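You operate a simulated robot arm through the tools that you are given. There is no shell and no other tool. Be economical: measure what you need, move in short steps, check, and stop when the job is done.

You run a simulated two-armed robot. Do the job below in one go: nothing can be reset, and whatever is moved stays where it is left.

Task
Put the 6 mm eye from the top of the side bench on the shelf of the side bench and the 8 mm eye on the top of the low stand. Take the purple cloth and leave it on the top of the low stand. Put the carton marked "caps" from the top of the side bench on the shelf of the side bench and the carton labelled "eyes" on the top of the teal stand. Put the small black bobbin on the shelf of the crate stand. Press the reset button of the hand winder three times. Take the lime tray from the shelf of the side bench and put it on the blue board. Pull the middle parts drawer open. Do these in any order. Set down upright: carton, small black bobbin.
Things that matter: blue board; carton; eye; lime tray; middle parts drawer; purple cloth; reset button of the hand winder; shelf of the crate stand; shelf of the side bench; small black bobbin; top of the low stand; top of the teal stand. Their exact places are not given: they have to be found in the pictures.

The check looks at the end state, three seconds after you hand in, the way a careful person would. Anything else that was tipped, shoved, dropped, spilled or broken makes it a failure. Lids that push on must go on centred and level and be pressed home; caps that screw on are set level and turned clockwise until they are tight. Flat cloth is picked up by pressing the open fingertips on it (5 to 10 N) and closing them slowly along it; thin cloth reads only 2 to 8 mm in the jaws.

Robot
Two 7-joint arms with two-finger grippers on one trunk, on a base that drives. Base frame: it is fixed to the floor where the robot stands at the start and does not move with it; the origin is under the middle of the robot, x ahead of it, y to its left, z up. Readings come in m, degrees, newtons and seconds.
The left shoulder is at the start at [0.064, 0.216, 1.168], the right one opposite. With the tool pointing down near the work surface each hand reaches from about 0.1 to 0.5 m from the robot's upright axis, wherever it stands, measured 20 degrees to its own side. Places, roughly: blue board (30x21x1 cm) [-3.1, 3.3, 0.8]; carton [1, -0.5, 0.75]; eye [0.5, -0.25, 0.75]; lime tray (13x8x2 cm) [0.5, 0, 0.3]; middle parts drawer [0.5, -9.4, 0.4]; purple cloth (10x7x3 cm) [0.9, -0.8, 0.8]; reset button of the hand winder [0.6, -0.5, 0.8]; shelf of the crate stand (38x24 cm) [-0.86, 3.3, 0.14]; shelf of the side bench [0.8, -0.4, 0.3]; small black bobbin (6x6x10 cm) [0.6, -0.8, 0.8]; top of the low stand [0.6, 0.9, 0.7]; top of the teal stand [1, -2.4, 0.8]. Payload 3.18 kg a hand.
Tool frame (each hand has its own): the origin (TCP) lies between the finger pads and is the grasp point; the fingertips stand 0.03 m ahead of it; z points along the fingers, y is the line along which they close. Largest opening 0.144 m; the body of the gripper starts 0.103 m behind the TCP.
Orientation is that of the tool frame in the base frame, as a unit quaternion [w, x, y, z]. With the fingers straight down and closing along the base's y, the tool's x points along the base's -x, its y along +y and its z along -z.

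Tools
- The arms move only by the tool jog_arm. It takes "left_series", "right_series" or both (then of equal length, played together; a hand with none holds still); each is a list of rows, each a list of 7 numbers: the shift along the tool's x, y, z in units of 50 mm (1.0 is 50 mm), then the turn, a rotation vector about the tool's x, y, z in units of 8 degrees (1.0 is 8 degrees), then the finger opening in m, from 0 to 0.144. In form: [[dx, dy, dz, rx, ry, rz, jaw], ...]. A call has 1 to 10 rows; each row shifts and turns the commanded pose from where the row before left it, along the tool's axes as they then stand. A call with a number of a shift or a turn outside -1 to 1 is refused whole. A row lasts 0.2 s, in which the tool goes at most 0.05 m and 8.6 degrees; a call with a longer step from one row to the next is refused whole, and so is a gripper value outside its range. A pose out of reach is approached as far as the arm can. The call stops where the force on the tool passes 40 N (or 10 N more than at its start, if that is more) or the arm is blocked; 0.2 s more then pass. The fingers move at their own pace and stop on an object; they squeeze with about 21 N. The grip force told is the motor's: it shows also when the fingers shut on nothing. Time passes only in rows, and 0.2 s behind the last, so rows that do not move let the fingers close. It gives the time, the measured TCP pose, the force on the tool (base axes), the opening and the grip force at its end, in the units of the frame above (readings bear some noise), with the torque about the TCP (base axes, N m) and any sound that the robot's microphone picked up.
- Cameras (640 x 400 px; columns grow to the right, rows downward): "scene" is now at [0.1499, -0.0242, 1.3573]; the picture's right is [-0.21, -0.98, 0.00], its down [-0.68, 0.15, -0.71] and it looks along [0.70, -0.15, -0.70] (base axes); focal length 214 px, centre (320, 200). "left" rides on the left gripper at [0.076, -0.016, -0.143] in its tool frame; the picture's right is [0.21, 0.98, 0.00], its down [-0.84, 0.18, -0.51] and it looks along [-0.50, 0.11, 0.86] (tool axes); focal length 218 px, centre (320, 200). "right" rides on the right gripper at [0.076, 0.016, -0.143] in its tool frame; the picture's right is [-0.21, 0.98, 0.00], its down [-0.84, -0.18, -0.51] and it looks along [-0.50, -0.11, 0.86] (tool axes); focal length 218 px, centre (320, 200).
- grab_frame(camera): a new picture of that camera. No time passes.
- lift_body(by): slides the trunk up (or, below 0, down) by that many m; the arms and the scene camera ride with it, the base frame stays. It gives what a move gives, with no picture.
- steer(legs): drives the robot by 1 to 6 legs, each [ahead, left, turn to the left] in m, m and degrees, along the robot's own axes; the way and the turn of a leg run together, so that a leg with both is an arc; at most 1.5 m and 180 degrees a leg. The arms and the cameras ride along, it lands a little off, and it stops where it bumps. It gives what a move gives.
- aim_head(pan, tilt): turns the head with the scene camera to pan (to the left, within 80 degrees either way) and tilt (down, from -29 to 69), counted from straight ahead of the robot. It gives what a move gives.
- locate(camera, pixels): for up to 12 pixels [column, row] of the newest picture of that camera ("zoom" is the newest enlarged one), the place [x, y, z] in the base frame of the surface seen there, good to about 0.003 m, but the place of the scene camera against the robot may be out by one fixed shift of up to 0.025 m in any direction. No time passes.
- close_up(camera, box): a new picture of the part [left, top, right, bottom] of that camera's present view, enlarged. No time passes.
- close_job(): hands the job in; it is judged then, once.

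Work in short steps. Measure before you move; look again where a grasp or a placing could have gone wrong, and mend it. You have 322 turns and 216 pictures in all, those below and enlarged ones among them. Open the grippers and draw the arms clear of the work before you hand the job in, unless the task says otherwise; then end with one line.

The tools are called after "Request:" as name(argument=value, ...) on one line, values as JSON. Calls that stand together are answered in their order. jog_arm: Moves the arms, as the interface text tells. Its arguments: {"type":"object","properties":{"left_series":{"type":"array","items":{"type":"array","items":{"type":"number"}}},"right_series":{"type":"array","items":{"type":"array","items":{"type":"number"}}}},"required":[]} The other tools are called the same way: lift_body (by) slides the trunk up or down; steer (legs) drives the base; aim_head (pan, tilt) turns the head that bears the scene camera; grab_frame (camera) takes a picture; locate (camera, pixels) gives the place of the surface under pixels of a picture; close_up (camera, box) takes an enlarged picture of a part of a camera's view; close_job () hands the job in.

At the start:

```text
clock: 0.0
left_position: [0.4194, -0.0005, 1.1683]
left_tcp_rot: [0.001, -0.001, 1.0, 0.001]
left_force: [-0.1, -0.5, -0.1]
left_torque: [0.02, -0.01, 0.02]
left_opening: 0.144
left_gripper_force: 0.1
right_position: [0.357, -0.3433, 1.1937]
right_tcp_rot: [0.0, 0.0, 1.0, 0.0]
right_force: [-0.4, -0.5, 0.5]
right_torque: [0.05, -0.03, -0.01]
right_opening: 0.1439
right_gripper_force: 0.1
trunk travel left (down, up): [-0.25, 0.12]
robot x, y, heading: [0.0001, -0.0018, 0.1]
head pan, tilt: [-12.4, 44.4]
```

scene: 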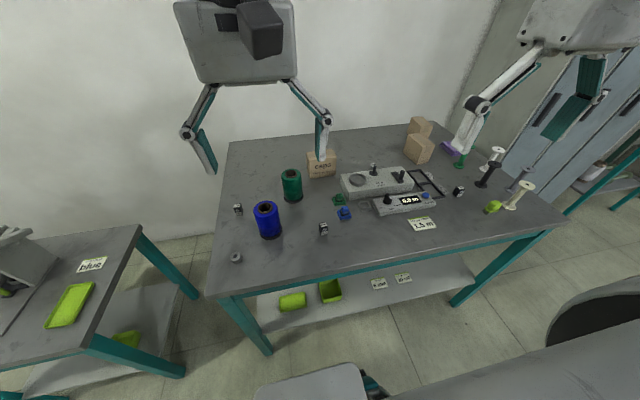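
right: 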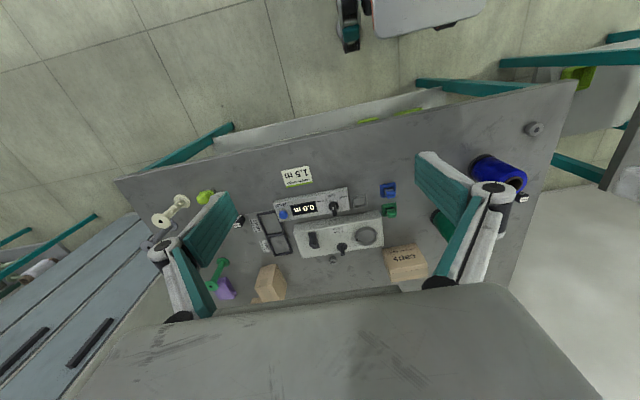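
left: 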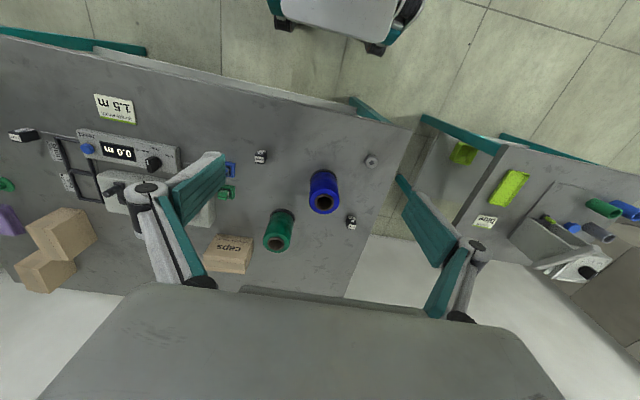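

The scene view shows the side bench with eyes, cartons, hand winder and bobbins; I enlarge the table for detail.

Request:
close_up(camera="scene", box=[200, 120, 400, 280])

Request:
close_up(camera="scene", box=[340, 100, 560, 240])

Request:
close_up(camera="scene", box=[0, 200, 200, 400])

Request:
close_up(camera="scene", box=[230, 250, 430, 330])

```text
2.50 times, centred on (300, 200) of scene
```

zoom: 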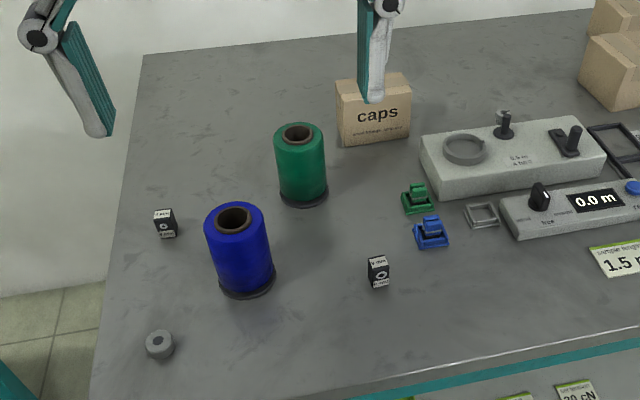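

```text
2.86 times, centred on (450, 170) of scene
```

zoom: 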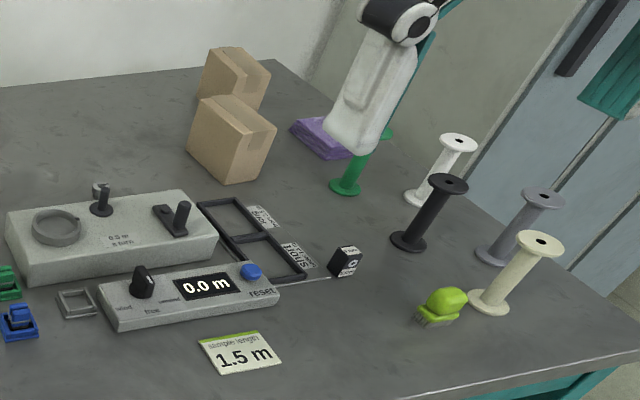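

```text
2.00 times, centred on (100, 300) of scene
```

zoom: 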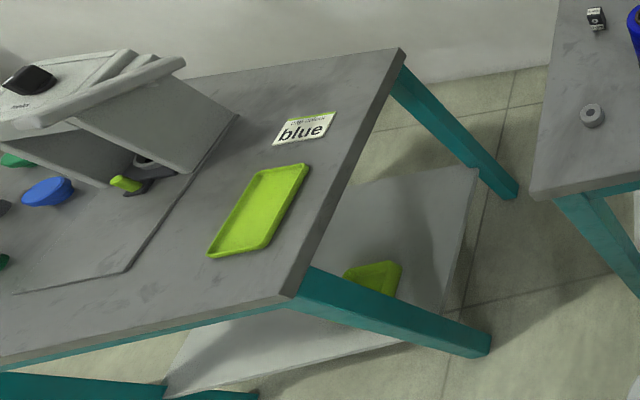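

```text
3.20 times, centred on (330, 290) of scene
```

zoom: 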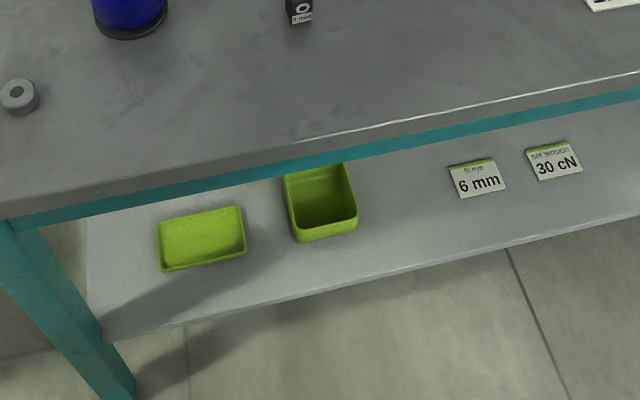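

Three black eyes are at about (238,209), (323,229) and (459,191); I read their labels and locate things.

Request:
close_up(camera="scene", box=[222, 199, 254, 219])

Request:
close_up(camera="scene", box=[307, 219, 339, 239])

Request:
close_up(camera="scene", box=[443, 181, 475, 201])

Request:
locate(camera="scene", pixels=[[238, 209], [323, 229], [459, 191], [320, 170], [419, 149], [420, 127], [427, 194], [450, 150], [459, 161], [490, 170], [292, 300], [70, 305]])

Request:
close_up(camera="left", box=[200, 120, 400, 280])

```text
16.00 times, centred on (238, 209) of scene
```

zoom: 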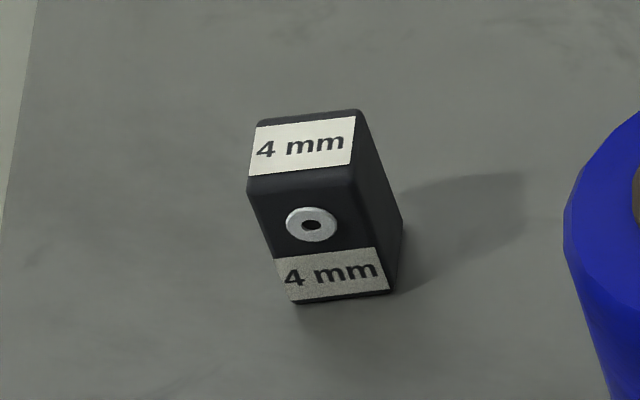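

```text
16.00 times, centred on (323, 229) of scene
```

zoom: 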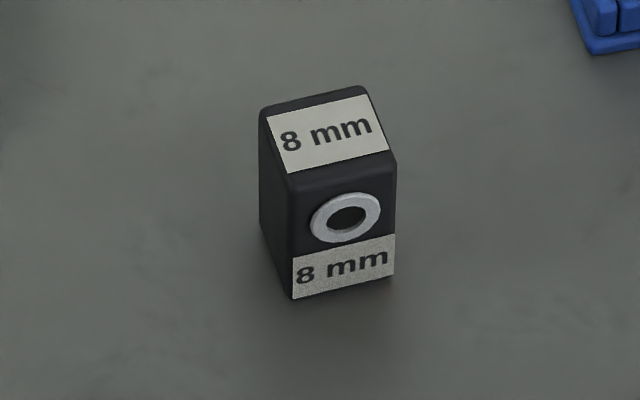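

```text
16.00 times, centred on (459, 191) of scene
```

zoom: 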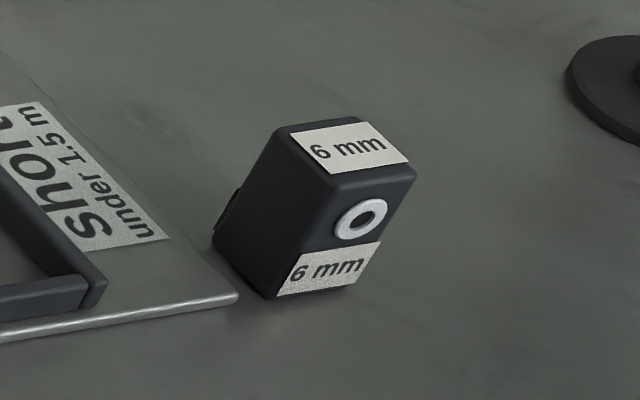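

```text
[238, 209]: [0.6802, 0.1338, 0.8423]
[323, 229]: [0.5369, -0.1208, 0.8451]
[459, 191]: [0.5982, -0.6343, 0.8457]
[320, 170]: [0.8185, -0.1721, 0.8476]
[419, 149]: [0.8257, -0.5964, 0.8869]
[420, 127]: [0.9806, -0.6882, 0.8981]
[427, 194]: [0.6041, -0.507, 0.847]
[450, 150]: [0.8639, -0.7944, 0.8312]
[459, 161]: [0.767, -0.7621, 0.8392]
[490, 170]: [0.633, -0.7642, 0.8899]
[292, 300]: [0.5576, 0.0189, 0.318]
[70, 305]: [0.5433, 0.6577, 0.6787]
```

```text
2.50 times, centred on (300, 200) of left
```

zoom: 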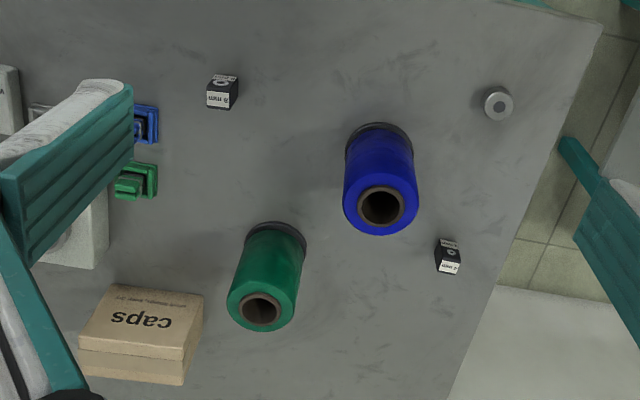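

The 8 mm eye is at (323,229) and the 6 mm at (459,191). I check the scene camera's shift against the hand cameras and locate the bench edges.

Request:
locate(camera="left", pixels=[[259, 163], [261, 152], [352, 224], [371, 163], [372, 160], [323, 200], [87, 148], [165, 168], [61, 230], [45, 270], [235, 240], [8, 220]])

Request:
locate(camera="scene", pixels=[[323, 223], [236, 257], [321, 164], [238, 206], [209, 295], [568, 225], [228, 143], [435, 122], [260, 325], [470, 280], [390, 280], [268, 302]])

Request:
locate(camera="right", pixels=[[284, 215], [224, 265], [225, 292], [239, 222], [532, 130], [270, 285], [265, 300], [404, 258], [389, 190], [210, 287], [206, 197], [162, 222]])

Request:
close_up(camera="right", box=[140, 160, 300, 320])

```text
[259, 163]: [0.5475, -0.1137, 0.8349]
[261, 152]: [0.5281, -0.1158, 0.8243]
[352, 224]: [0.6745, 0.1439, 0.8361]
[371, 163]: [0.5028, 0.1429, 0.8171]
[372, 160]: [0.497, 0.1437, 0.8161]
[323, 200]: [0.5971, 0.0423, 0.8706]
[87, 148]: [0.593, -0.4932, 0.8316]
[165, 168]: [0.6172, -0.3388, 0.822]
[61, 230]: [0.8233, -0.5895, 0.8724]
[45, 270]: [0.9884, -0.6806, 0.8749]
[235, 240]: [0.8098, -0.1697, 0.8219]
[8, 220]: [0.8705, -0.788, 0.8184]
```

```text
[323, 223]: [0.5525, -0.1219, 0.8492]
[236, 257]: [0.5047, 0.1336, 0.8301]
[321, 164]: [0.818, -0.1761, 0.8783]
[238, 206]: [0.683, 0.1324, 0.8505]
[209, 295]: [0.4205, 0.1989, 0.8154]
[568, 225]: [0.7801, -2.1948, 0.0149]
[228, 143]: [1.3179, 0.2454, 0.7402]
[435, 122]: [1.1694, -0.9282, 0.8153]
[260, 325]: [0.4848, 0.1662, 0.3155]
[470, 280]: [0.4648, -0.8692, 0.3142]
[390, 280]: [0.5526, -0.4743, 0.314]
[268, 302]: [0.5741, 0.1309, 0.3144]
```

```text
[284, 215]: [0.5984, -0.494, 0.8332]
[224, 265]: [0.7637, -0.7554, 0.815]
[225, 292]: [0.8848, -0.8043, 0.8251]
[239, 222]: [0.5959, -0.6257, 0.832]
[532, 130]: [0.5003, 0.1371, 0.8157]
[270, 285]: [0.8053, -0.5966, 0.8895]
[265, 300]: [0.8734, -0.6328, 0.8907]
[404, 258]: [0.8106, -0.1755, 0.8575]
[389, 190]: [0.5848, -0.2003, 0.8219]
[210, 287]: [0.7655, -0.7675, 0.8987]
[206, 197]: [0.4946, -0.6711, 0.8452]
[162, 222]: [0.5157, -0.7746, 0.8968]
```

```text
2.50 times, centred on (220, 240) of right
```

zoom: 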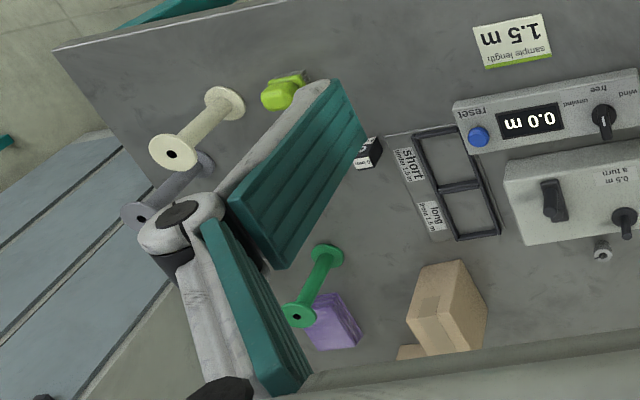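

The scene camera's shift is about (+0.006,-0.009,+0.014); table top about z 0.801. I find the robot base's extent and the bench's right corner.

Request:
locate(camera="scene", pixels=[[300, 368], [350, 368], [320, 390], [560, 222], [500, 240], [350, 268], [270, 385], [600, 300], [450, 305], [575, 290], [400, 297], [540, 360]])

Request:
locate(camera="right", pixels=[[425, 10], [425, 35], [375, 35], [349, 40], [485, 20], [120, 180], [350, 128], [575, 80], [430, 85], [240, 135], [350, 115], [440, 88]])

Request:
aim_head(pan=60, tilt=30)

Request:
grab_frame(camera="scene")

Request:
aim_head(pan=-60, tilt=25)

Request:
grab_frame(camera="scene")

```text
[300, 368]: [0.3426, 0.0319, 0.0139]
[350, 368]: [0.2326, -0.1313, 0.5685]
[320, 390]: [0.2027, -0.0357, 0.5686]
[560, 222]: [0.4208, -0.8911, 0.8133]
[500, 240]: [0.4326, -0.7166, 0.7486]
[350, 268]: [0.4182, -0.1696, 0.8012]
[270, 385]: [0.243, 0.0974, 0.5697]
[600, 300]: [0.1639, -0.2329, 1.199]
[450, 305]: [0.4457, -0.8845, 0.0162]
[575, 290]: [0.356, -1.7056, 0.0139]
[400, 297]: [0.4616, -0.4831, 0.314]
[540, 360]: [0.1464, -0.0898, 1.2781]
```

```text
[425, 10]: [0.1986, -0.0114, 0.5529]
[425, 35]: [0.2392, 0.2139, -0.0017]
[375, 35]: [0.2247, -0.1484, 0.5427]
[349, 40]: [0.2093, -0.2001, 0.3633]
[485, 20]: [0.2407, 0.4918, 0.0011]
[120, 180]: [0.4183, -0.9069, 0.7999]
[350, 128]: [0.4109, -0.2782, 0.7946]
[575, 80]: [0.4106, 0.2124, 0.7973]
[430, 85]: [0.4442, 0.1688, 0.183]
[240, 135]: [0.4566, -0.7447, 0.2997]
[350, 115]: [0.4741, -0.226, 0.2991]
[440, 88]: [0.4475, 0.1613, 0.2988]
```

```text
clock: 1.4
left_position: [0.4184, 0.0001, 1.1697]
left_tcp_rot: [0.0, 0.0, 1.0, 0.0]
left_force: [-0.3, 0.4, -0.1]
left_torque: [-0.01, 0.01, 0.02]
left_opening: 0.1441
left_gripper_force: 0.1
right_position: [0.3579, -0.3419, 1.1945]
right_tcp_rot: [0.0, 0.0, 1.0, 0.001]
right_force: [0.1, 0.9, 0.3]
right_torque: [-0.01, 0.03, -0.01]
right_opening: 0.1442
right_gripper_force: 0.0
trunk travel left (down, up): [-0.25, 0.12]
robot x, y, heading: [0.0014, -0.0002, -0.0]
head pan, tilt: [60.0, 30.0]
```

```text
203 pictures are left
```

scene: 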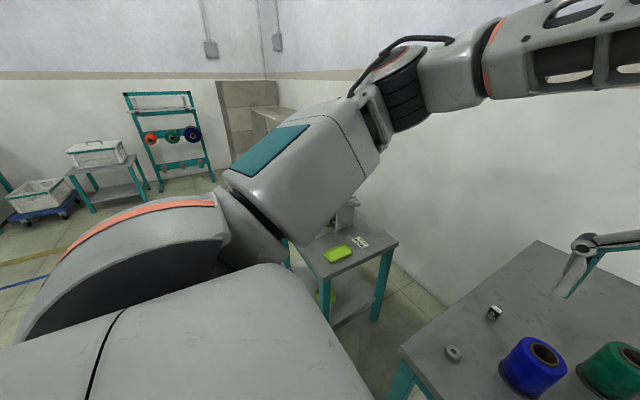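

```text
clock: 3.4
left_position: [0.4192, -0.0007, 1.1686]
left_tcp_rot: [0.001, 0.0, 1.0, -0.001]
left_force: [-0.3, 1.0, 0.6]
left_torque: [-0.04, 0.02, -0.04]
left_opening: 0.1442
left_gripper_force: 0.1
right_position: [0.358, -0.3423, 1.1935]
right_tcp_rot: [0.0, -0.001, 1.0, 0.0]
right_force: [-0.4, -0.6, -0.1]
right_torque: [-0.01, 0.03, -0.01]
right_opening: 0.144
right_gripper_force: 0.1
trunk travel left (down, up): [-0.25, 0.12]
robot x, y, heading: [-0.0009, -0.0002, 0.0]
head pan, tilt: [-60.0, 25.0]
```

```text
202 pictures are left
```

scene: 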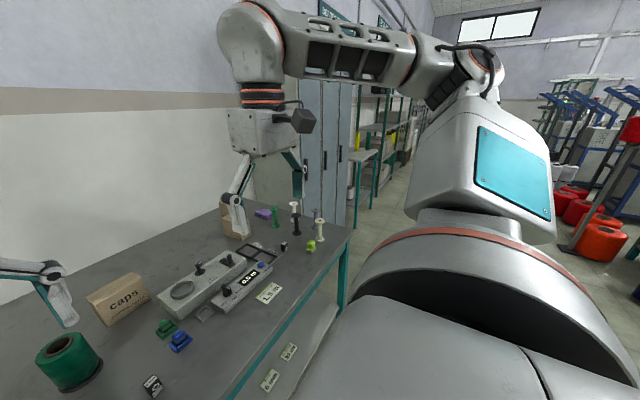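

The base front is at about x 0.24 and the bench edge at 0.41. I slide right 0.33 and go ahead 0.14 to reach the reset button at about (0.597,-0.494,0.833).

Request:
steer(legs=[[0, -0.33, 0], [0.14, 0, 0]])

Request:
aim_head(pan=-15, tilt=45)

Request:
grab_frame(camera="scene")

Request:
grab_frame(camera="right")

```text
clock: 7.8
left_position: [0.555, -0.3228, 1.1687]
left_tcp_rot: [-0.001, -0.004, 1.0, 0.0]
left_force: [0.7, -0.2, -0.3]
left_torque: [-0.02, 0.05, 0.01]
left_opening: 0.1438
left_gripper_force: 0.0
right_position: [0.4971, -0.6651, 1.1945]
right_tcp_rot: [0.0, -0.003, 1.0, 0.001]
right_force: [-0.4, 0.3, 0.2]
right_torque: [-0.03, 0.02, 0.0]
right_opening: 0.1439
right_gripper_force: 0.1
trunk travel left (down, up): [-0.25, 0.12]
robot x, y, heading: [0.1371, -0.327, 0.5]
head pan, tilt: [-60.0, 25.0]
```

```text
clock: 8.9
left_position: [0.5538, -0.3229, 1.1683]
left_tcp_rot: [0.001, -0.004, 1.0, -0.001]
left_force: [-0.2, -0.2, 0.3]
left_torque: [0.0, -0.02, 0.01]
left_opening: 0.1441
left_gripper_force: 0.0
right_position: [0.4952, -0.6661, 1.1942]
right_tcp_rot: [0.0, -0.003, 1.0, 0.002]
right_force: [0.6, 0.3, -0.1]
right_torque: [0.05, 0.02, 0.01]
right_opening: 0.1441
right_gripper_force: 0.0
trunk travel left (down, up): [-0.25, 0.12]
robot x, y, heading: [0.1339, -0.3247, 0.3]
head pan, tilt: [-15.0, 45.0]
```

```text
201 pictures are left
```

scene: 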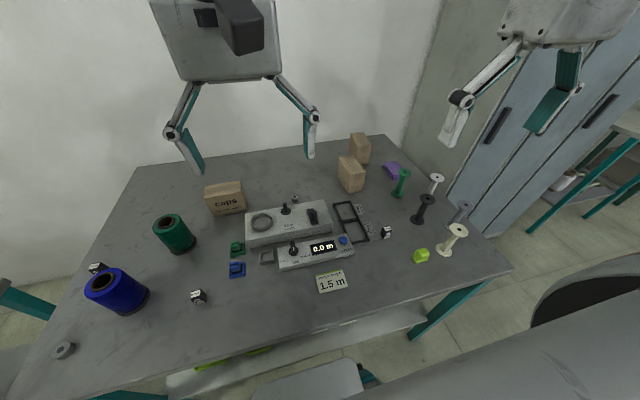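

```text
200 pictures are left
```

right: 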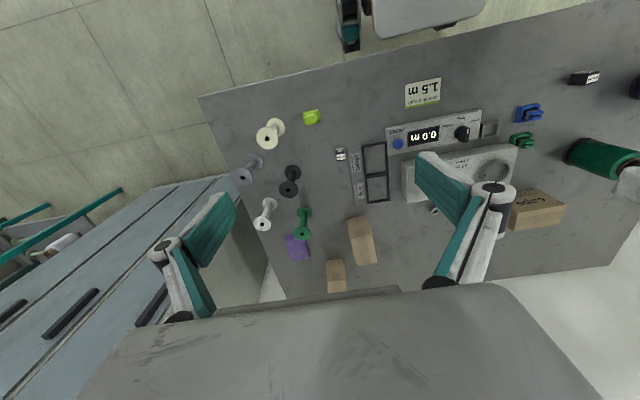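

Button is at (397,144) in the right view; black bobbin at (290,175). I locate these precisely.

Request:
close_up(camera="right", box=[230, 100, 430, 300])

Request:
locate(camera="right", pixels=[[397, 144], [397, 141], [291, 173], [289, 190], [341, 154], [361, 220], [362, 245], [336, 270], [297, 247], [302, 212], [303, 238], [271, 131]])

Request:
close_up(camera="scene", box=[320, 120, 480, 260])

```text
2.00 times, centred on (330, 200) of right
```

zoom: 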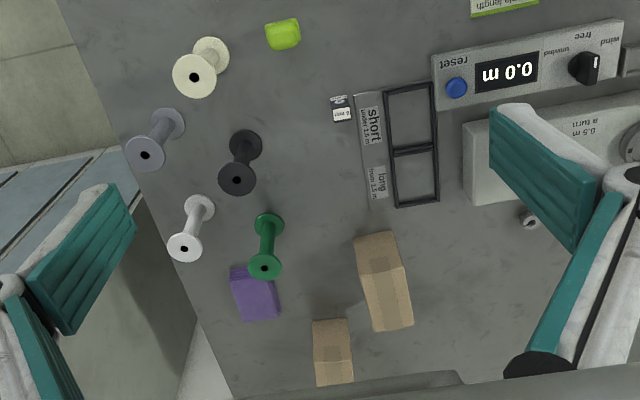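

```text
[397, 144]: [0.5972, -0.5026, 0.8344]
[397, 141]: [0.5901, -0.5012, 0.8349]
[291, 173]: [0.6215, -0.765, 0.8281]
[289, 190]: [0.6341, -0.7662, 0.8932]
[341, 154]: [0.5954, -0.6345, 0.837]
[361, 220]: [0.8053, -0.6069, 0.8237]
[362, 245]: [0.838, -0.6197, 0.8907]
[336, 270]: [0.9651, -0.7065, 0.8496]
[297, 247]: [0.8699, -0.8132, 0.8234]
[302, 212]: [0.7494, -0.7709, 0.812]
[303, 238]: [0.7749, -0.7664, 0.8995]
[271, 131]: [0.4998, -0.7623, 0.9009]
```

```text
2.86 times, centred on (400, 190) of scene
```

zoom: 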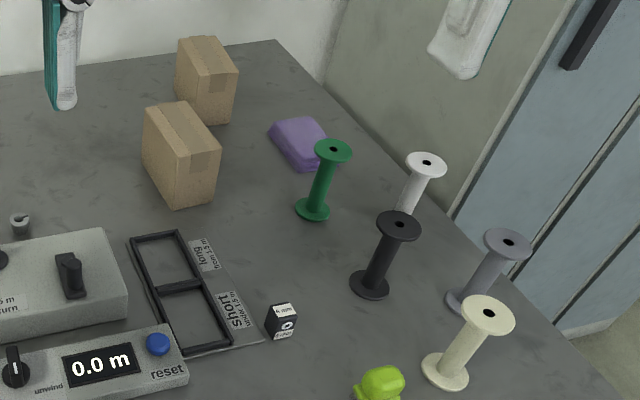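

Button at about (0.594,-0.502,0.834). I move the left hand away to the left and bring the right hand over the button with fingers shut.

Request:
jog_arm(left_series=[[0, 0.8, 0, 0, 0, 0, 0.144], [0, 0.8, 0, 0, 0, 0, 0.144], [0, 0.8, 0, 0, 0, 0, 0.144], [0, 0.8, 0, 0, 0, 0, 0.144], [0, 0, 0, 0, 0, 0, 0.144], [0, 0, 0, 0, 0, 0, 0.144], [0, 0, 0, 0, 0, 0, 0.144], [0, 0, 0, 0, 0, 0, 0.144], [0, 0, 0, 0, 0, 0, 0.144], [0, 0, 0, 0, 0, 0, 0.144]], right_series=[[-0.485, 0.82, 0, 0, 0, 0, 0.0], [-0.485, 0.82, 0, 0, 0, 0, 0], [-0.485, 0.82, 0, 0, 0, 0, 0], [-0.485, 0.82, 0, 0, 0, 0, 0], [0, 0, 0.95, 0, 0, 0, 0], [0, 0, 0.95, 0, 0, 0, 0], [0, 0, 0.95, 0, 0, 0, 0], [0, 0, 0.95, 0, 0, 0, 0], [0, 0, 0.95, 0, 0, 0, 0], [0, 0, 0.95, 0, 0, 0, 0]])

Request:
grab_frame(camera="right")

Request:
grab_frame(camera="scene")

```text
clock: 11.1
left_position: [0.552, -0.1655, 1.169]
left_tcp_rot: [0.0, -0.004, 1.0, 0.0]
left_force: [0.2, -0.4, 0.8]
left_torque: [-0.02, 0.02, 0.0]
left_opening: 0.1443
left_gripper_force: 0.0
right_position: [0.5901, -0.5036, 0.9061]
right_tcp_rot: [0.0, -0.004, 1.0, 0.001]
right_force: [0.4, 0.6, 0.9]
right_torque: [0.0, 0.06, 0.0]
right_opening: 0.0
right_gripper_force: 21.3
trunk travel left (down, up): [-0.25, 0.12]
robot x, y, heading: [0.1378, -0.3244, 0.4]
head pan, tilt: [-15.0, 45.0]
```

```text
197 pictures are left
```

right: 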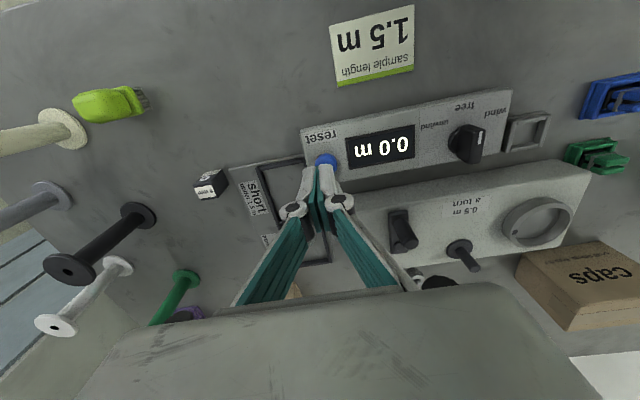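

```text
196 pictures are left
```

scene: 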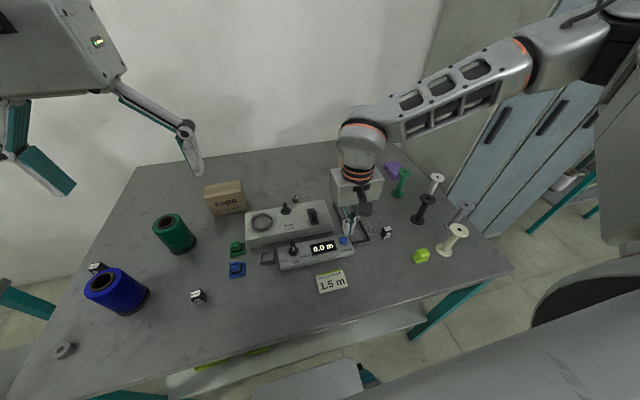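

Tips project to about (320,159) at button height; button seen at (325,161), so shift +4 mm in y and descend to just above, then press lightly.

Request:
jog_arm(right_series=[[0, 0.08, 0.36, 0, 0, 0, 0], [0, 0, 0.36, 0, 0, 0, 0], [0, 0, 0.06, 0, 0, 0, 0], [0, 0, 0.06, 0, 0, 0, 0], [0, 0, 0, 0, 0, 0, 0]])

Request:
grab_frame(camera="right")

```text
clock: 12.3
left_position: [0.5509, -0.1659, 1.169]
left_tcp_rot: [0.001, -0.004, 1.0, 0.0]
left_force: [-0.1, -0.2, 0.6]
left_torque: [0.03, 0.02, -0.03]
left_opening: 0.144
left_gripper_force: 0.0
right_position: [0.5908, -0.4948, 0.867]
right_tcp_rot: [0.0, -0.003, 1.0, 0.001]
right_force: [-0.2, 0.2, 0.6]
right_torque: [0.03, 0.01, 0.01]
right_opening: 0.0002
right_gripper_force: 20.6
trunk travel left (down, up): [-0.25, 0.12]
robot x, y, heading: [0.1359, -0.3205, 0.3]
head pan, tilt: [-15.0, 45.0]
```

```text
195 pictures are left
```

right: 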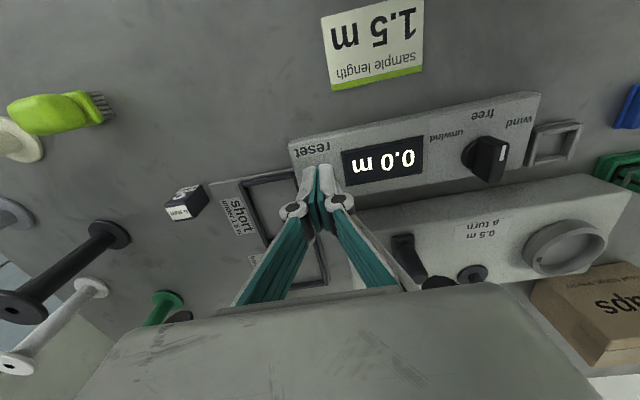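

I zoom to check the tips relative to the button.

Request:
close_up(camera="right", box=[280, 130, 360, 200])

Request:
close_up(camera="scene", box=[310, 200, 380, 270])

```text
5.71 times, centred on (320, 165) of right
```

zoom: 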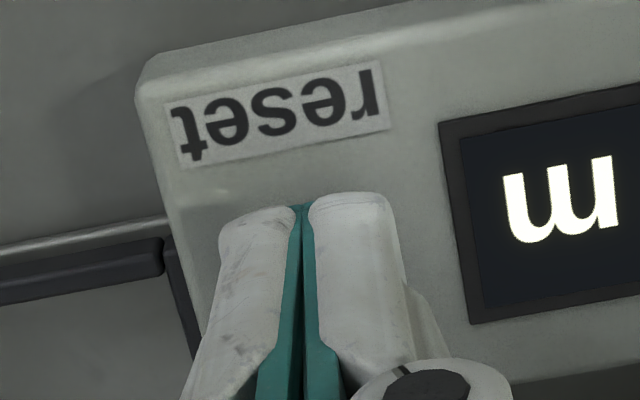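

```text
5.71 times, centred on (345, 235) of scene
```

zoom: 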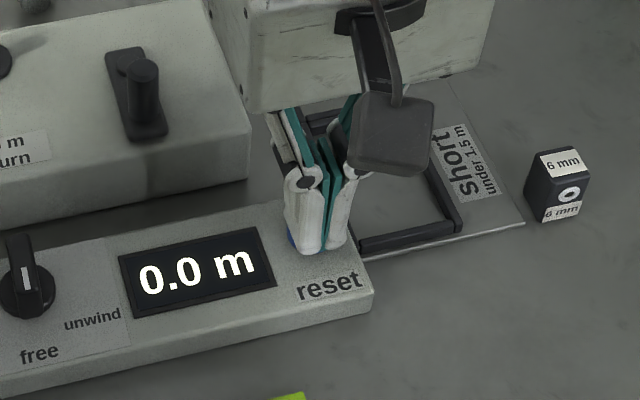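

A blue sliver shows just beside the tips, so they are over the button; I press down slowly.

Request:
jog_arm(right_series=[[0, 0, 0.06, 0, 0, 0, 0], [0, 0, 0.06, 0, 0, 0, 0], [0, 0, 0, 0, 0, 0, 0]])

```text
clock: 13.1
left_position: [0.5517, -0.1655, 1.1693]
left_tcp_rot: [0.001, -0.004, 1.0, -0.001]
left_force: [0.1, 0.0, 0.2]
left_torque: [-0.03, -0.01, 0.04]
left_opening: 0.1439
left_gripper_force: 0.1
right_position: [0.5907, -0.4972, 0.8623]
right_tcp_rot: [0.0, -0.004, 1.0, 0.001]
right_force: [0.0, 0.3, 0.4]
right_torque: [-0.01, 0.03, 0.0]
right_opening: 0.0002
right_gripper_force: 20.7
trunk travel left (down, up): [-0.25, 0.12]
robot x, y, heading: [0.1381, -0.3291, 0.6]
head pan, tilt: [-15.0, 45.0]
```

No contact yet at tip z ≈0.832; I go down further in small steps.

Request:
jog_arm(right_series=[[0, 0, 0.04, 0, 0, 0, 0], [0, 0, 0.04, 0, 0, 0, 0], [0, 0, 0, 0, 0, 0, 0]])

Request:
close_up(camera="scene", box=[310, 200, 380, 270])

```text
clock: 13.9
left_position: [0.551, -0.1649, 1.1693]
left_tcp_rot: [0.0, -0.004, 1.0, 0.0]
left_force: [-0.8, 0.8, -0.1]
left_torque: [0.0, 0.08, 0.02]
left_opening: 0.1441
left_gripper_force: 0.0
right_position: [0.5918, -0.5, 0.8586]
right_tcp_rot: [0.001, -0.003, 1.0, 0.001]
right_force: [-1.1, 1.5, 1.5]
right_torque: [0.06, 0.0, -0.01]
right_opening: 0.0061
right_gripper_force: 30.6
trunk travel left (down, up): [-0.25, 0.12]
robot x, y, heading: [0.1341, -0.3276, 0.6]
head pan, tilt: [-15.0, 45.0]
```

```text
5.71 times, centred on (345, 235) of scene
```

zoom: 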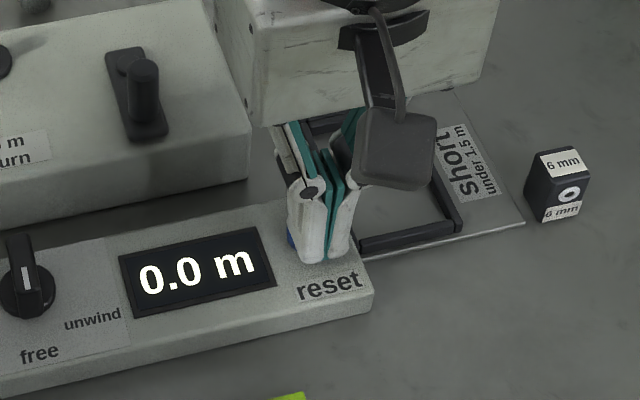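

The fingers wedged slightly open, so the tips are off centre. I lift 25 mm and look again.

Request:
jog_arm(right_series=[[0, 0, -0.5, 0, 0, 0, 0], [0.4, 0, 0, 0, 0, 0, 0], [0, 0, 0, 0, 0, 0, 0]])

Request:
close_up(camera="right", box=[240, 110, 400, 210])

Request:
close_up(camera="scene", box=[310, 200, 380, 270])

```text
clock: 14.7
left_position: [0.5515, -0.1648, 1.1694]
left_tcp_rot: [0.0, -0.005, 1.0, 0.0]
left_force: [0.1, -0.5, -0.1]
left_torque: [-0.01, 0.02, 0.02]
left_opening: 0.1442
left_gripper_force: 0.0
right_position: [0.5699, -0.4946, 0.8823]
right_tcp_rot: [0.0, -0.004, 1.0, 0.0]
right_force: [1.0, 0.1, -1.3]
right_torque: [0.0, -0.01, 0.01]
right_opening: 0.0
right_gripper_force: 30.6
trunk travel left (down, up): [-0.25, 0.12]
robot x, y, heading: [0.1346, -0.3241, 0.6]
head pan, tilt: [-15.0, 45.0]
```

```text
4.00 times, centred on (320, 160) of right
```

zoom: 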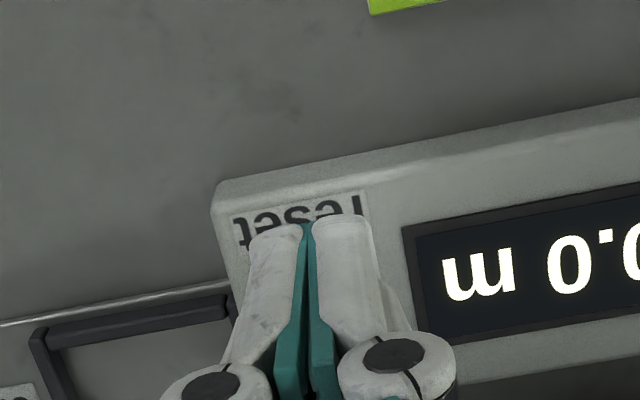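

```text
5.71 times, centred on (345, 235) of scene
```

zoom: 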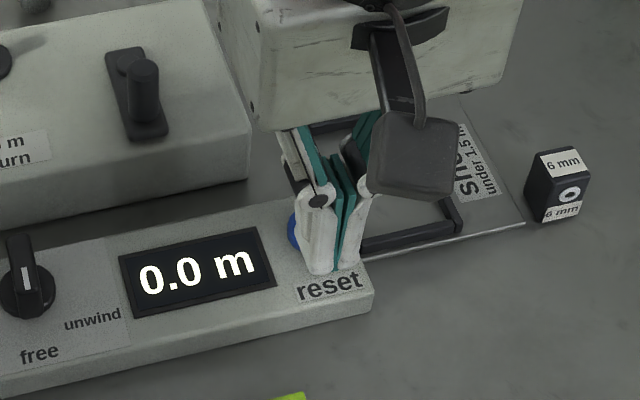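

The tips cover the button; I lift and move back beyond it so the button becomes visible.

Request:
jog_arm(right_series=[[0, 0, -0.8, 0, 0, 0, 0], [-0.9, 0, 0, 0, 0, 0, 0], [-0.5, 0, 0, 0, 0, 0, 0], [0, 0, 0, 0, 0, 0, 0]])

Request:
close_up(camera="right", box=[240, 110, 400, 210])

Request:
close_up(camera="scene", box=[310, 200, 380, 270])

```text
clock: 15.7
left_position: [0.551, -0.1656, 1.1692]
left_tcp_rot: [0.0, -0.004, 1.0, 0.0]
left_force: [0.3, 0.0, 0.1]
left_torque: [0.03, 0.03, -0.02]
left_opening: 0.1441
left_gripper_force: 0.1
right_position: [0.6429, -0.4964, 0.9213]
right_tcp_rot: [-0.001, -0.003, 1.0, 0.001]
right_force: [0.4, 0.3, 0.1]
right_torque: [0.0, -0.01, 0.01]
right_opening: 0.0001
right_gripper_force: 30.2
trunk travel left (down, up): [-0.25, 0.12]
robot x, y, heading: [0.1369, -0.3255, 0.3]
head pan, tilt: [-15.0, 45.0]
```

```text
4.00 times, centred on (320, 160) of right
```

zoom: 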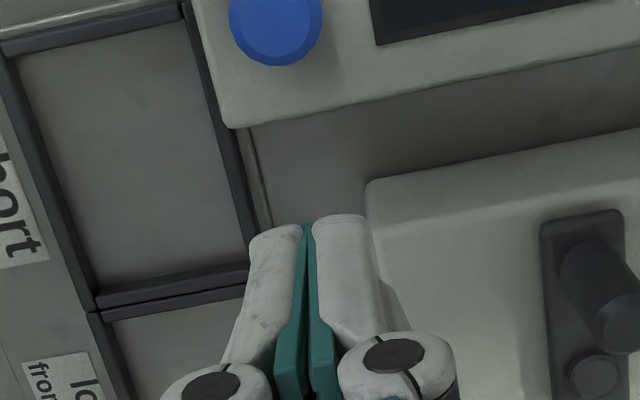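

```text
5.71 times, centred on (345, 235) of scene
```

zoom: 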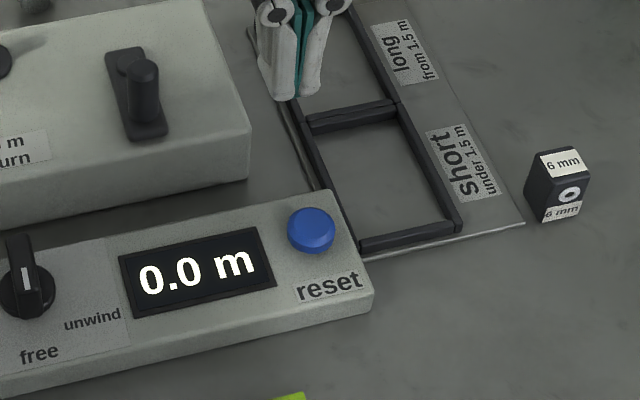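

The button is now visible; I locate it in a fresh right-hand picture.

Request:
close_up(camera="right", box=[270, 80, 350, 130])

Request:
locate(camera="zoom", pixels=[[310, 270], [230, 270], [390, 270], [310, 200], [310, 340]])

```text
8.00 times, centred on (310, 105) of right
```

zoom: 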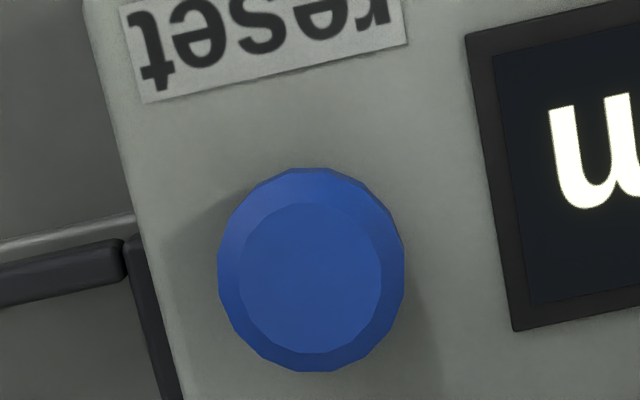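

```text
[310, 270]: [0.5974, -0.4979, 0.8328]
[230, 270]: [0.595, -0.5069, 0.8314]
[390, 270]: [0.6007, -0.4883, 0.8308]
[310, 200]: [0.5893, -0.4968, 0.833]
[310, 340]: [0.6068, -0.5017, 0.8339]
```

Button centre is (0.599,-0.498,0.833). I go over it centred and come down to contact.

Request:
jog_arm(right_series=[[0.86, -0.02, 0, 0, 0, 0, 0], [0, 0, 0.5, 0, 0, 0, 0], [0, 0, 0.5, 0, 0, 0, 0], [0, 0, 0.16, 0, 0, 0, 0], [0, 0, 0, 0, 0, 0, 0]])

Request:
jog_arm(right_series=[[0, 0, 0.03, 0, 0, 0, 0], [0, 0, 0.03, 0, 0, 0, 0]])

```text
clock: 16.9
left_position: [0.5497, -0.1652, 1.1687]
left_tcp_rot: [0.0, -0.004, 1.0, 0.0]
left_force: [-0.1, -1.3, -0.1]
left_torque: [0.04, -0.01, 0.01]
left_opening: 0.1441
left_gripper_force: 0.1
right_position: [0.5977, -0.4975, 0.8653]
right_tcp_rot: [0.0, -0.004, 1.0, 0.0]
right_force: [-0.2, -0.3, 0.8]
right_torque: [0.03, -0.01, -0.06]
right_opening: 0.0
right_gripper_force: 30.6
trunk travel left (down, up): [-0.25, 0.12]
robot x, y, heading: [0.1356, -0.3253, 0.4]
head pan, tilt: [-15.0, 45.0]
```

```text
clock: 17.5
left_position: [0.551, -0.1644, 1.1684]
left_tcp_rot: [0.0, -0.006, 1.0, 0.0]
left_force: [-0.6, -0.4, 0.1]
left_torque: [-0.04, 0.01, 0.0]
left_opening: 0.1439
left_gripper_force: 0.1
right_position: [0.5974, -0.4982, 0.86]
right_tcp_rot: [0.0, -0.004, 1.0, 0.0]
right_force: [0.3, -1.1, -0.3]
right_torque: [-0.01, 0.04, 0.0]
right_opening: 0.0
right_gripper_force: 31.0
trunk travel left (down, up): [-0.25, 0.12]
robot x, y, heading: [0.1346, -0.3253, 0.4]
head pan, tilt: [-15.0, 45.0]
```

Tip is at z ≈0.830 with no force; I go 1.5 mm at a time.

Request:
jog_arm(right_series=[[0, 0, 0.03, 0, 0, 0, 0], [0, 0, 0, 0, 0, 0, 0]])

Request:
jog_arm(right_series=[[0, 0, 0.03, 0, 0, 0, 0], [0, 0, 0, 0, 0, 0, 0]])

Request:
jog_arm(right_series=[[0, 0, 0.03, 0, 0, 0, 0], [0, 0, 0, 0, 0, 0, 0]])

```text
clock: 18.1
left_position: [0.5514, -0.1657, 1.1696]
left_tcp_rot: [0.0, -0.004, 1.0, 0.0]
left_force: [0.5, 0.1, -0.2]
left_torque: [-0.01, -0.05, -0.02]
left_opening: 0.1438
left_gripper_force: 0.1
right_position: [0.5979, -0.4991, 0.8599]
right_tcp_rot: [0.0, -0.003, 1.0, 0.002]
right_force: [0.9, -0.5, 1.0]
right_torque: [0.0, -0.01, -0.02]
right_opening: 0.0061
right_gripper_force: 30.7
trunk travel left (down, up): [-0.25, 0.12]
robot x, y, heading: [0.1354, -0.3237, 0.5]
head pan, tilt: [-15.0, 45.0]
```

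```text
clock: 18.7
left_position: [0.5507, -0.1666, 1.1683]
left_tcp_rot: [0.0, -0.005, 1.0, 0.0]
left_force: [-0.2, 0.1, 0.0]
left_torque: [0.0, -0.02, -0.01]
left_opening: 0.1443
left_gripper_force: 0.1
right_position: [0.5973, -0.4992, 0.8596]
right_tcp_rot: [-0.001, -0.004, 1.0, 0.002]
right_force: [0.7, 0.7, 0.5]
right_torque: [0.03, 0.0, 0.0]
right_opening: 0.006
right_gripper_force: 30.2
trunk travel left (down, up): [-0.25, 0.12]
robot x, y, heading: [0.1341, -0.3231, 0.2]
head pan, tilt: [-15.0, 45.0]
```

```text
clock: 19.3
left_position: [0.5505, -0.1663, 1.1694]
left_tcp_rot: [0.0, -0.004, 1.0, 0.0]
left_force: [0.1, 0.3, -0.5]
left_torque: [-0.02, 0.01, 0.0]
left_opening: 0.1439
left_gripper_force: 0.2
right_position: [0.5971, -0.5003, 0.8581]
right_tcp_rot: [-0.001, -0.003, 1.0, 0.002]
right_force: [0.9, 0.3, 2.4]
right_torque: [0.03, -0.02, -0.03]
right_opening: 0.0058
right_gripper_force: 30.6
trunk travel left (down, up): [-0.25, 0.12]
robot x, y, heading: [0.1356, -0.3235, 0.2]
head pan, tilt: [-15.0, 45.0]
```

Force is rising (2.4 N); I push on a few mm, watching for a click.

Request:
jog_arm(right_series=[[0, 0, 0.04, 0, 0, 0, 0], [0, 0, 0, 0, 0, 0, 0]])

Request:
jog_arm(right_series=[[0, 0, 0.04, 0, 0, 0, 0], [0, 0, 0, 0, 0, 0, 0]])

Request:
jog_arm(right_series=[[0, 0, 0.04, 0, 0, 0, 0], [0, 0, 0, 0, 0, 0, 0]])

```text
clock: 19.9
left_position: [0.5505, -0.1646, 1.1692]
left_tcp_rot: [-0.001, -0.005, 1.0, 0.0]
left_force: [-0.1, -0.1, -0.6]
left_torque: [0.02, -0.02, 0.0]
left_opening: 0.1442
left_gripper_force: 0.1
right_position: [0.5965, -0.4998, 0.8575]
right_tcp_rot: [0.0, -0.003, 1.0, 0.002]
right_force: [1.0, 0.6, 1.7]
right_torque: [0.01, -0.05, -0.02]
right_opening: 0.006
right_gripper_force: 30.8
right hand out of reach, approached as far as the arm can: row 1
trunk travel left (down, up): [-0.25, 0.12]
robot x, y, heading: [0.1354, -0.325, 0.5]
head pan, tilt: [-15.0, 45.0]
```

```text
clock: 20.5
left_position: [0.55, -0.166, 1.1688]
left_tcp_rot: [0.0, -0.005, 1.0, 0.0]
left_force: [0.0, -0.3, -0.2]
left_torque: [-0.01, -0.03, -0.02]
left_opening: 0.1438
left_gripper_force: 0.0
right_position: [0.5966, -0.5019, 0.8571]
right_tcp_rot: [0.0, -0.005, 1.0, 0.001]
right_force: [-0.7, 1.6, 3.2]
right_torque: [0.04, 0.01, -0.04]
right_opening: 0.0062
right_gripper_force: 30.4
trunk travel left (down, up): [-0.25, 0.12]
robot x, y, heading: [0.135, -0.3302, 0.6]
head pan, tilt: [-15.0, 45.0]
heard: click
```

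```text
clock: 21.1
left_position: [0.5499, -0.1637, 1.1685]
left_tcp_rot: [0.001, -0.005, 1.0, 0.0]
left_force: [0.3, 0.6, 0.6]
left_torque: [0.04, 0.02, -0.01]
left_opening: 0.1438
left_gripper_force: 0.1
right_position: [0.5952, -0.5019, 0.856]
right_tcp_rot: [0.0, -0.005, 1.0, 0.001]
right_force: [-1.0, 2.3, 5.5]
right_torque: [0.09, 0.01, 0.0]
right_opening: 0.0057
right_gripper_force: 30.6
trunk travel left (down, up): [-0.25, 0.12]
robot x, y, heading: [0.1372, -0.323, 0.2]
head pan, tilt: [-15.0, 45.0]
```

A click came: press one counted. I lift 15 mm and press again.

Request:
jog_arm(right_series=[[0, 0, -0.3, 0, 0, 0, 0], [0, 0, 0, 0, 0, 0, 0], [0, 0, 0.15, 0, 0, 0, 0], [0, 0, 0.15, 0, 0, 0, 0], [0, 0, 0, 0, 0, 0, 0]])

```text
clock: 22.3
left_position: [0.5501, -0.164, 1.1691]
left_tcp_rot: [0.0, -0.005, 1.0, 0.0]
left_force: [0.2, 0.7, -0.3]
left_torque: [-0.02, 0.0, 0.03]
left_opening: 0.1439
left_gripper_force: 0.1
right_position: [0.5969, -0.501, 0.8546]
right_tcp_rot: [0.001, -0.004, 1.0, 0.003]
right_force: [0.5, 3.9, 6.8]
right_torque: [0.09, 0.02, -0.01]
right_opening: 0.0061
right_gripper_force: 30.3
trunk travel left (down, up): [-0.25, 0.12]
robot x, y, heading: [0.1372, -0.3273, 0.3]
head pan, tilt: [-15.0, 45.0]
heard: click
```

Second click; one more lift and press.

Request:
jog_arm(right_series=[[0, 0, -0.3, 0, 0, 0, 0], [0, 0, 0, 0, 0, 0, 0], [0, 0, 0.15, 0, 0, 0, 0], [0, 0, 0.15, 0, 0, 0, 0], [0, 0, 0, 0, 0, 0, 0]])

```text
clock: 23.5
left_position: [0.5516, -0.1646, 1.1699]
left_tcp_rot: [0.0, -0.005, 1.0, -0.001]
left_force: [-0.1, 0.9, 0.1]
left_torque: [0.02, -0.05, 0.02]
left_opening: 0.1439
left_gripper_force: 0.1
right_position: [0.5968, -0.5016, 0.8557]
right_tcp_rot: [-0.001, -0.004, 1.0, 0.002]
right_force: [-0.7, -0.9, 3.1]
right_torque: [-0.05, 0.04, 0.0]
right_opening: 0.006
right_gripper_force: 30.1
trunk travel left (down, up): [-0.25, 0.12]
robot x, y, heading: [0.1363, -0.3216, 0.4]
head pan, tilt: [-15.0, 45.0]
heard: click
```

Third click heard, so the reset is done. I lift, move above the 6 mm eye at (0.595,-0.633), tilt the tool 40° forward and look.

Request:
jog_arm(right_series=[[0, 0, -0.9, 0, 0, 0, 0], [0, 0, -0.9, 0, 0, 0, 0], [0.6, -0.7, 0, 0, 0, 0, 0.06], [0.6, -0.7, 0, 0, 0, 0, 0.06], [0, -0.7, 0, 0, 0, 0, 0.06], [0, 0, 0, 0, -1, 0, 0.06], [0, 0, 0, 0, -1, 0, 0.06], [0, 0, 0, 0, -1, 0, 0.06], [0, 0, 0, 0, -1, 0, 0.06], [0, 0, 0, 0, -1, 0, 0.06]])

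Request:
grab_frame(camera="right")

Request:
grab_frame(camera="scene")

```text
clock: 25.7
left_position: [0.5526, -0.1669, 1.17]
left_tcp_rot: [-0.001, -0.005, 1.0, 0.0]
left_force: [-0.2, -0.6, 0.1]
left_torque: [0.02, 0.02, -0.01]
left_opening: 0.144
left_gripper_force: 0.0
right_position: [0.6379, -0.6027, 0.9409]
right_tcp_rot: [0.34, -0.003, 0.94, 0.003]
right_force: [0.5, 0.7, 0.5]
right_torque: [0.0, 0.0, -0.03]
right_opening: 0.06
right_gripper_force: 0.0
right hand out of reach, approached as far as the arm can: row 7, 8, 9, 10
trunk travel left (down, up): [-0.25, 0.12]
robot x, y, heading: [0.1331, -0.3273, 0.7]
head pan, tilt: [-15.0, 45.0]
```

```text
186 pictures are left
```

right: 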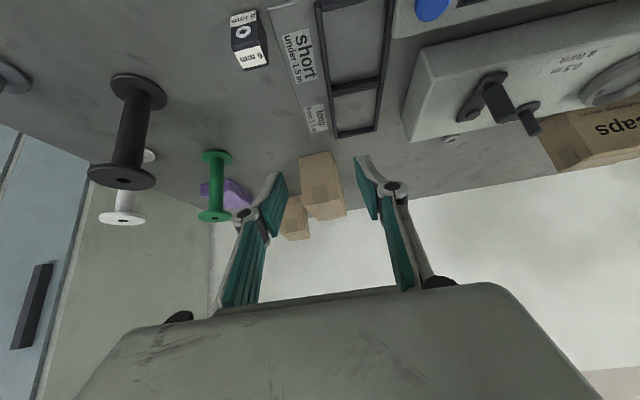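

```text
185 pictures are left
```

scene: 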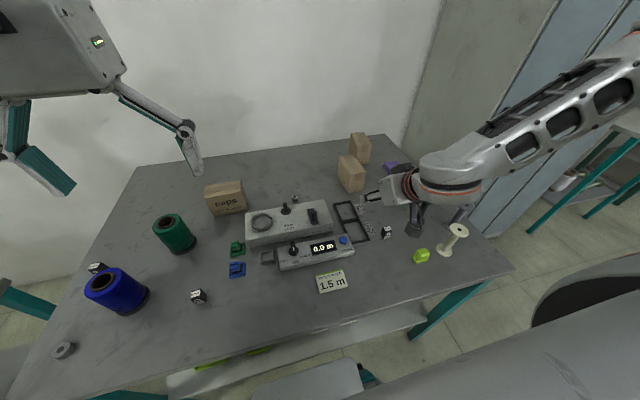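

The tilted pose is too close to the shoulder, not too far. I back the robot 0.15 m so the tilted tool works, then check.

Request:
steer(legs=[[-0.15, 0, 0]])

Request:
jog_arm(right_series=[[0, 0, 0, 0, 0, 0, 0.06], [0, 0, 0, 0, 0, 0, 0.06]])

Request:
grab_frame(camera="right")

```text
clock: 27.1
left_position: [0.3985, -0.1657, 1.1692]
left_tcp_rot: [0.0, -0.005, 1.0, 0.001]
left_force: [-0.8, 0.0, 0.1]
left_torque: [0.02, -0.07, 0.0]
left_opening: 0.144
left_gripper_force: 0.1
right_position: [0.4871, -0.6016, 0.942]
right_tcp_rot: [0.341, -0.004, 0.94, 0.002]
right_force: [-0.5, 0.6, 1.2]
right_torque: [-0.04, -0.01, 0.0]
right_opening: 0.06
right_gripper_force: 0.0
trunk travel left (down, up): [-0.25, 0.12]
robot x, y, heading: [-0.0156, -0.3272, 0.6]
head pan, tilt: [-15.0, 45.0]
```

```text
clock: 27.7
left_position: [0.3996, -0.1651, 1.1691]
left_tcp_rot: [0.0, -0.006, 1.0, 0.0]
left_force: [-0.9, 0.1, -0.7]
left_torque: [0.03, 0.0, 0.02]
left_opening: 0.144
left_gripper_force: 0.0
right_position: [0.4882, -0.6035, 0.9416]
right_tcp_rot: [0.34, -0.005, 0.94, 0.002]
right_force: [0.2, -0.6, 0.9]
right_torque: [0.0, 0.04, 0.01]
right_opening: 0.0602
right_gripper_force: 0.1
trunk travel left (down, up): [-0.25, 0.12]
robot x, y, heading: [-0.0159, -0.3313, 0.4]
head pan, tilt: [-15.0, 45.0]
```

```text
184 pictures are left
```

right: 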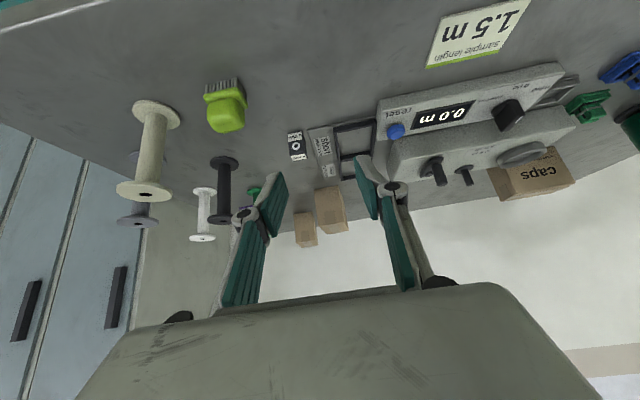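

Now the 6 mm eye is at (296,146) in the right view; I zoom and locate it.

Request:
close_up(camera="right", box=[264, 126, 328, 166])

Request:
locate(camera="zoom", pixels=[[250, 85], [385, 75], [250, 170], [320, 120], [265, 340], [430, 330], [420, 200], [330, 290]])

```text
10.00 times, centred on (296, 146) of right
```

zoom: 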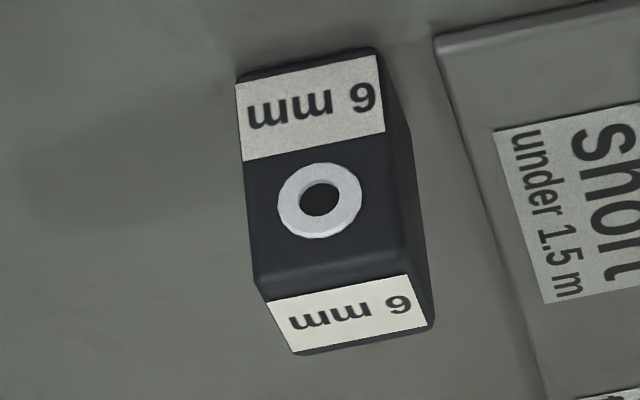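

```text
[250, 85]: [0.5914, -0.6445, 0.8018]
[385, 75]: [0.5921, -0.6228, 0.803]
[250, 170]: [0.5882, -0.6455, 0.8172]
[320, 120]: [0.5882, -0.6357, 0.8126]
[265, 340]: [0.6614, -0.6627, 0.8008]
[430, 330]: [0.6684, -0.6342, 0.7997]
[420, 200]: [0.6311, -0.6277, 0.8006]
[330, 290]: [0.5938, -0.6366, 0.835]
```

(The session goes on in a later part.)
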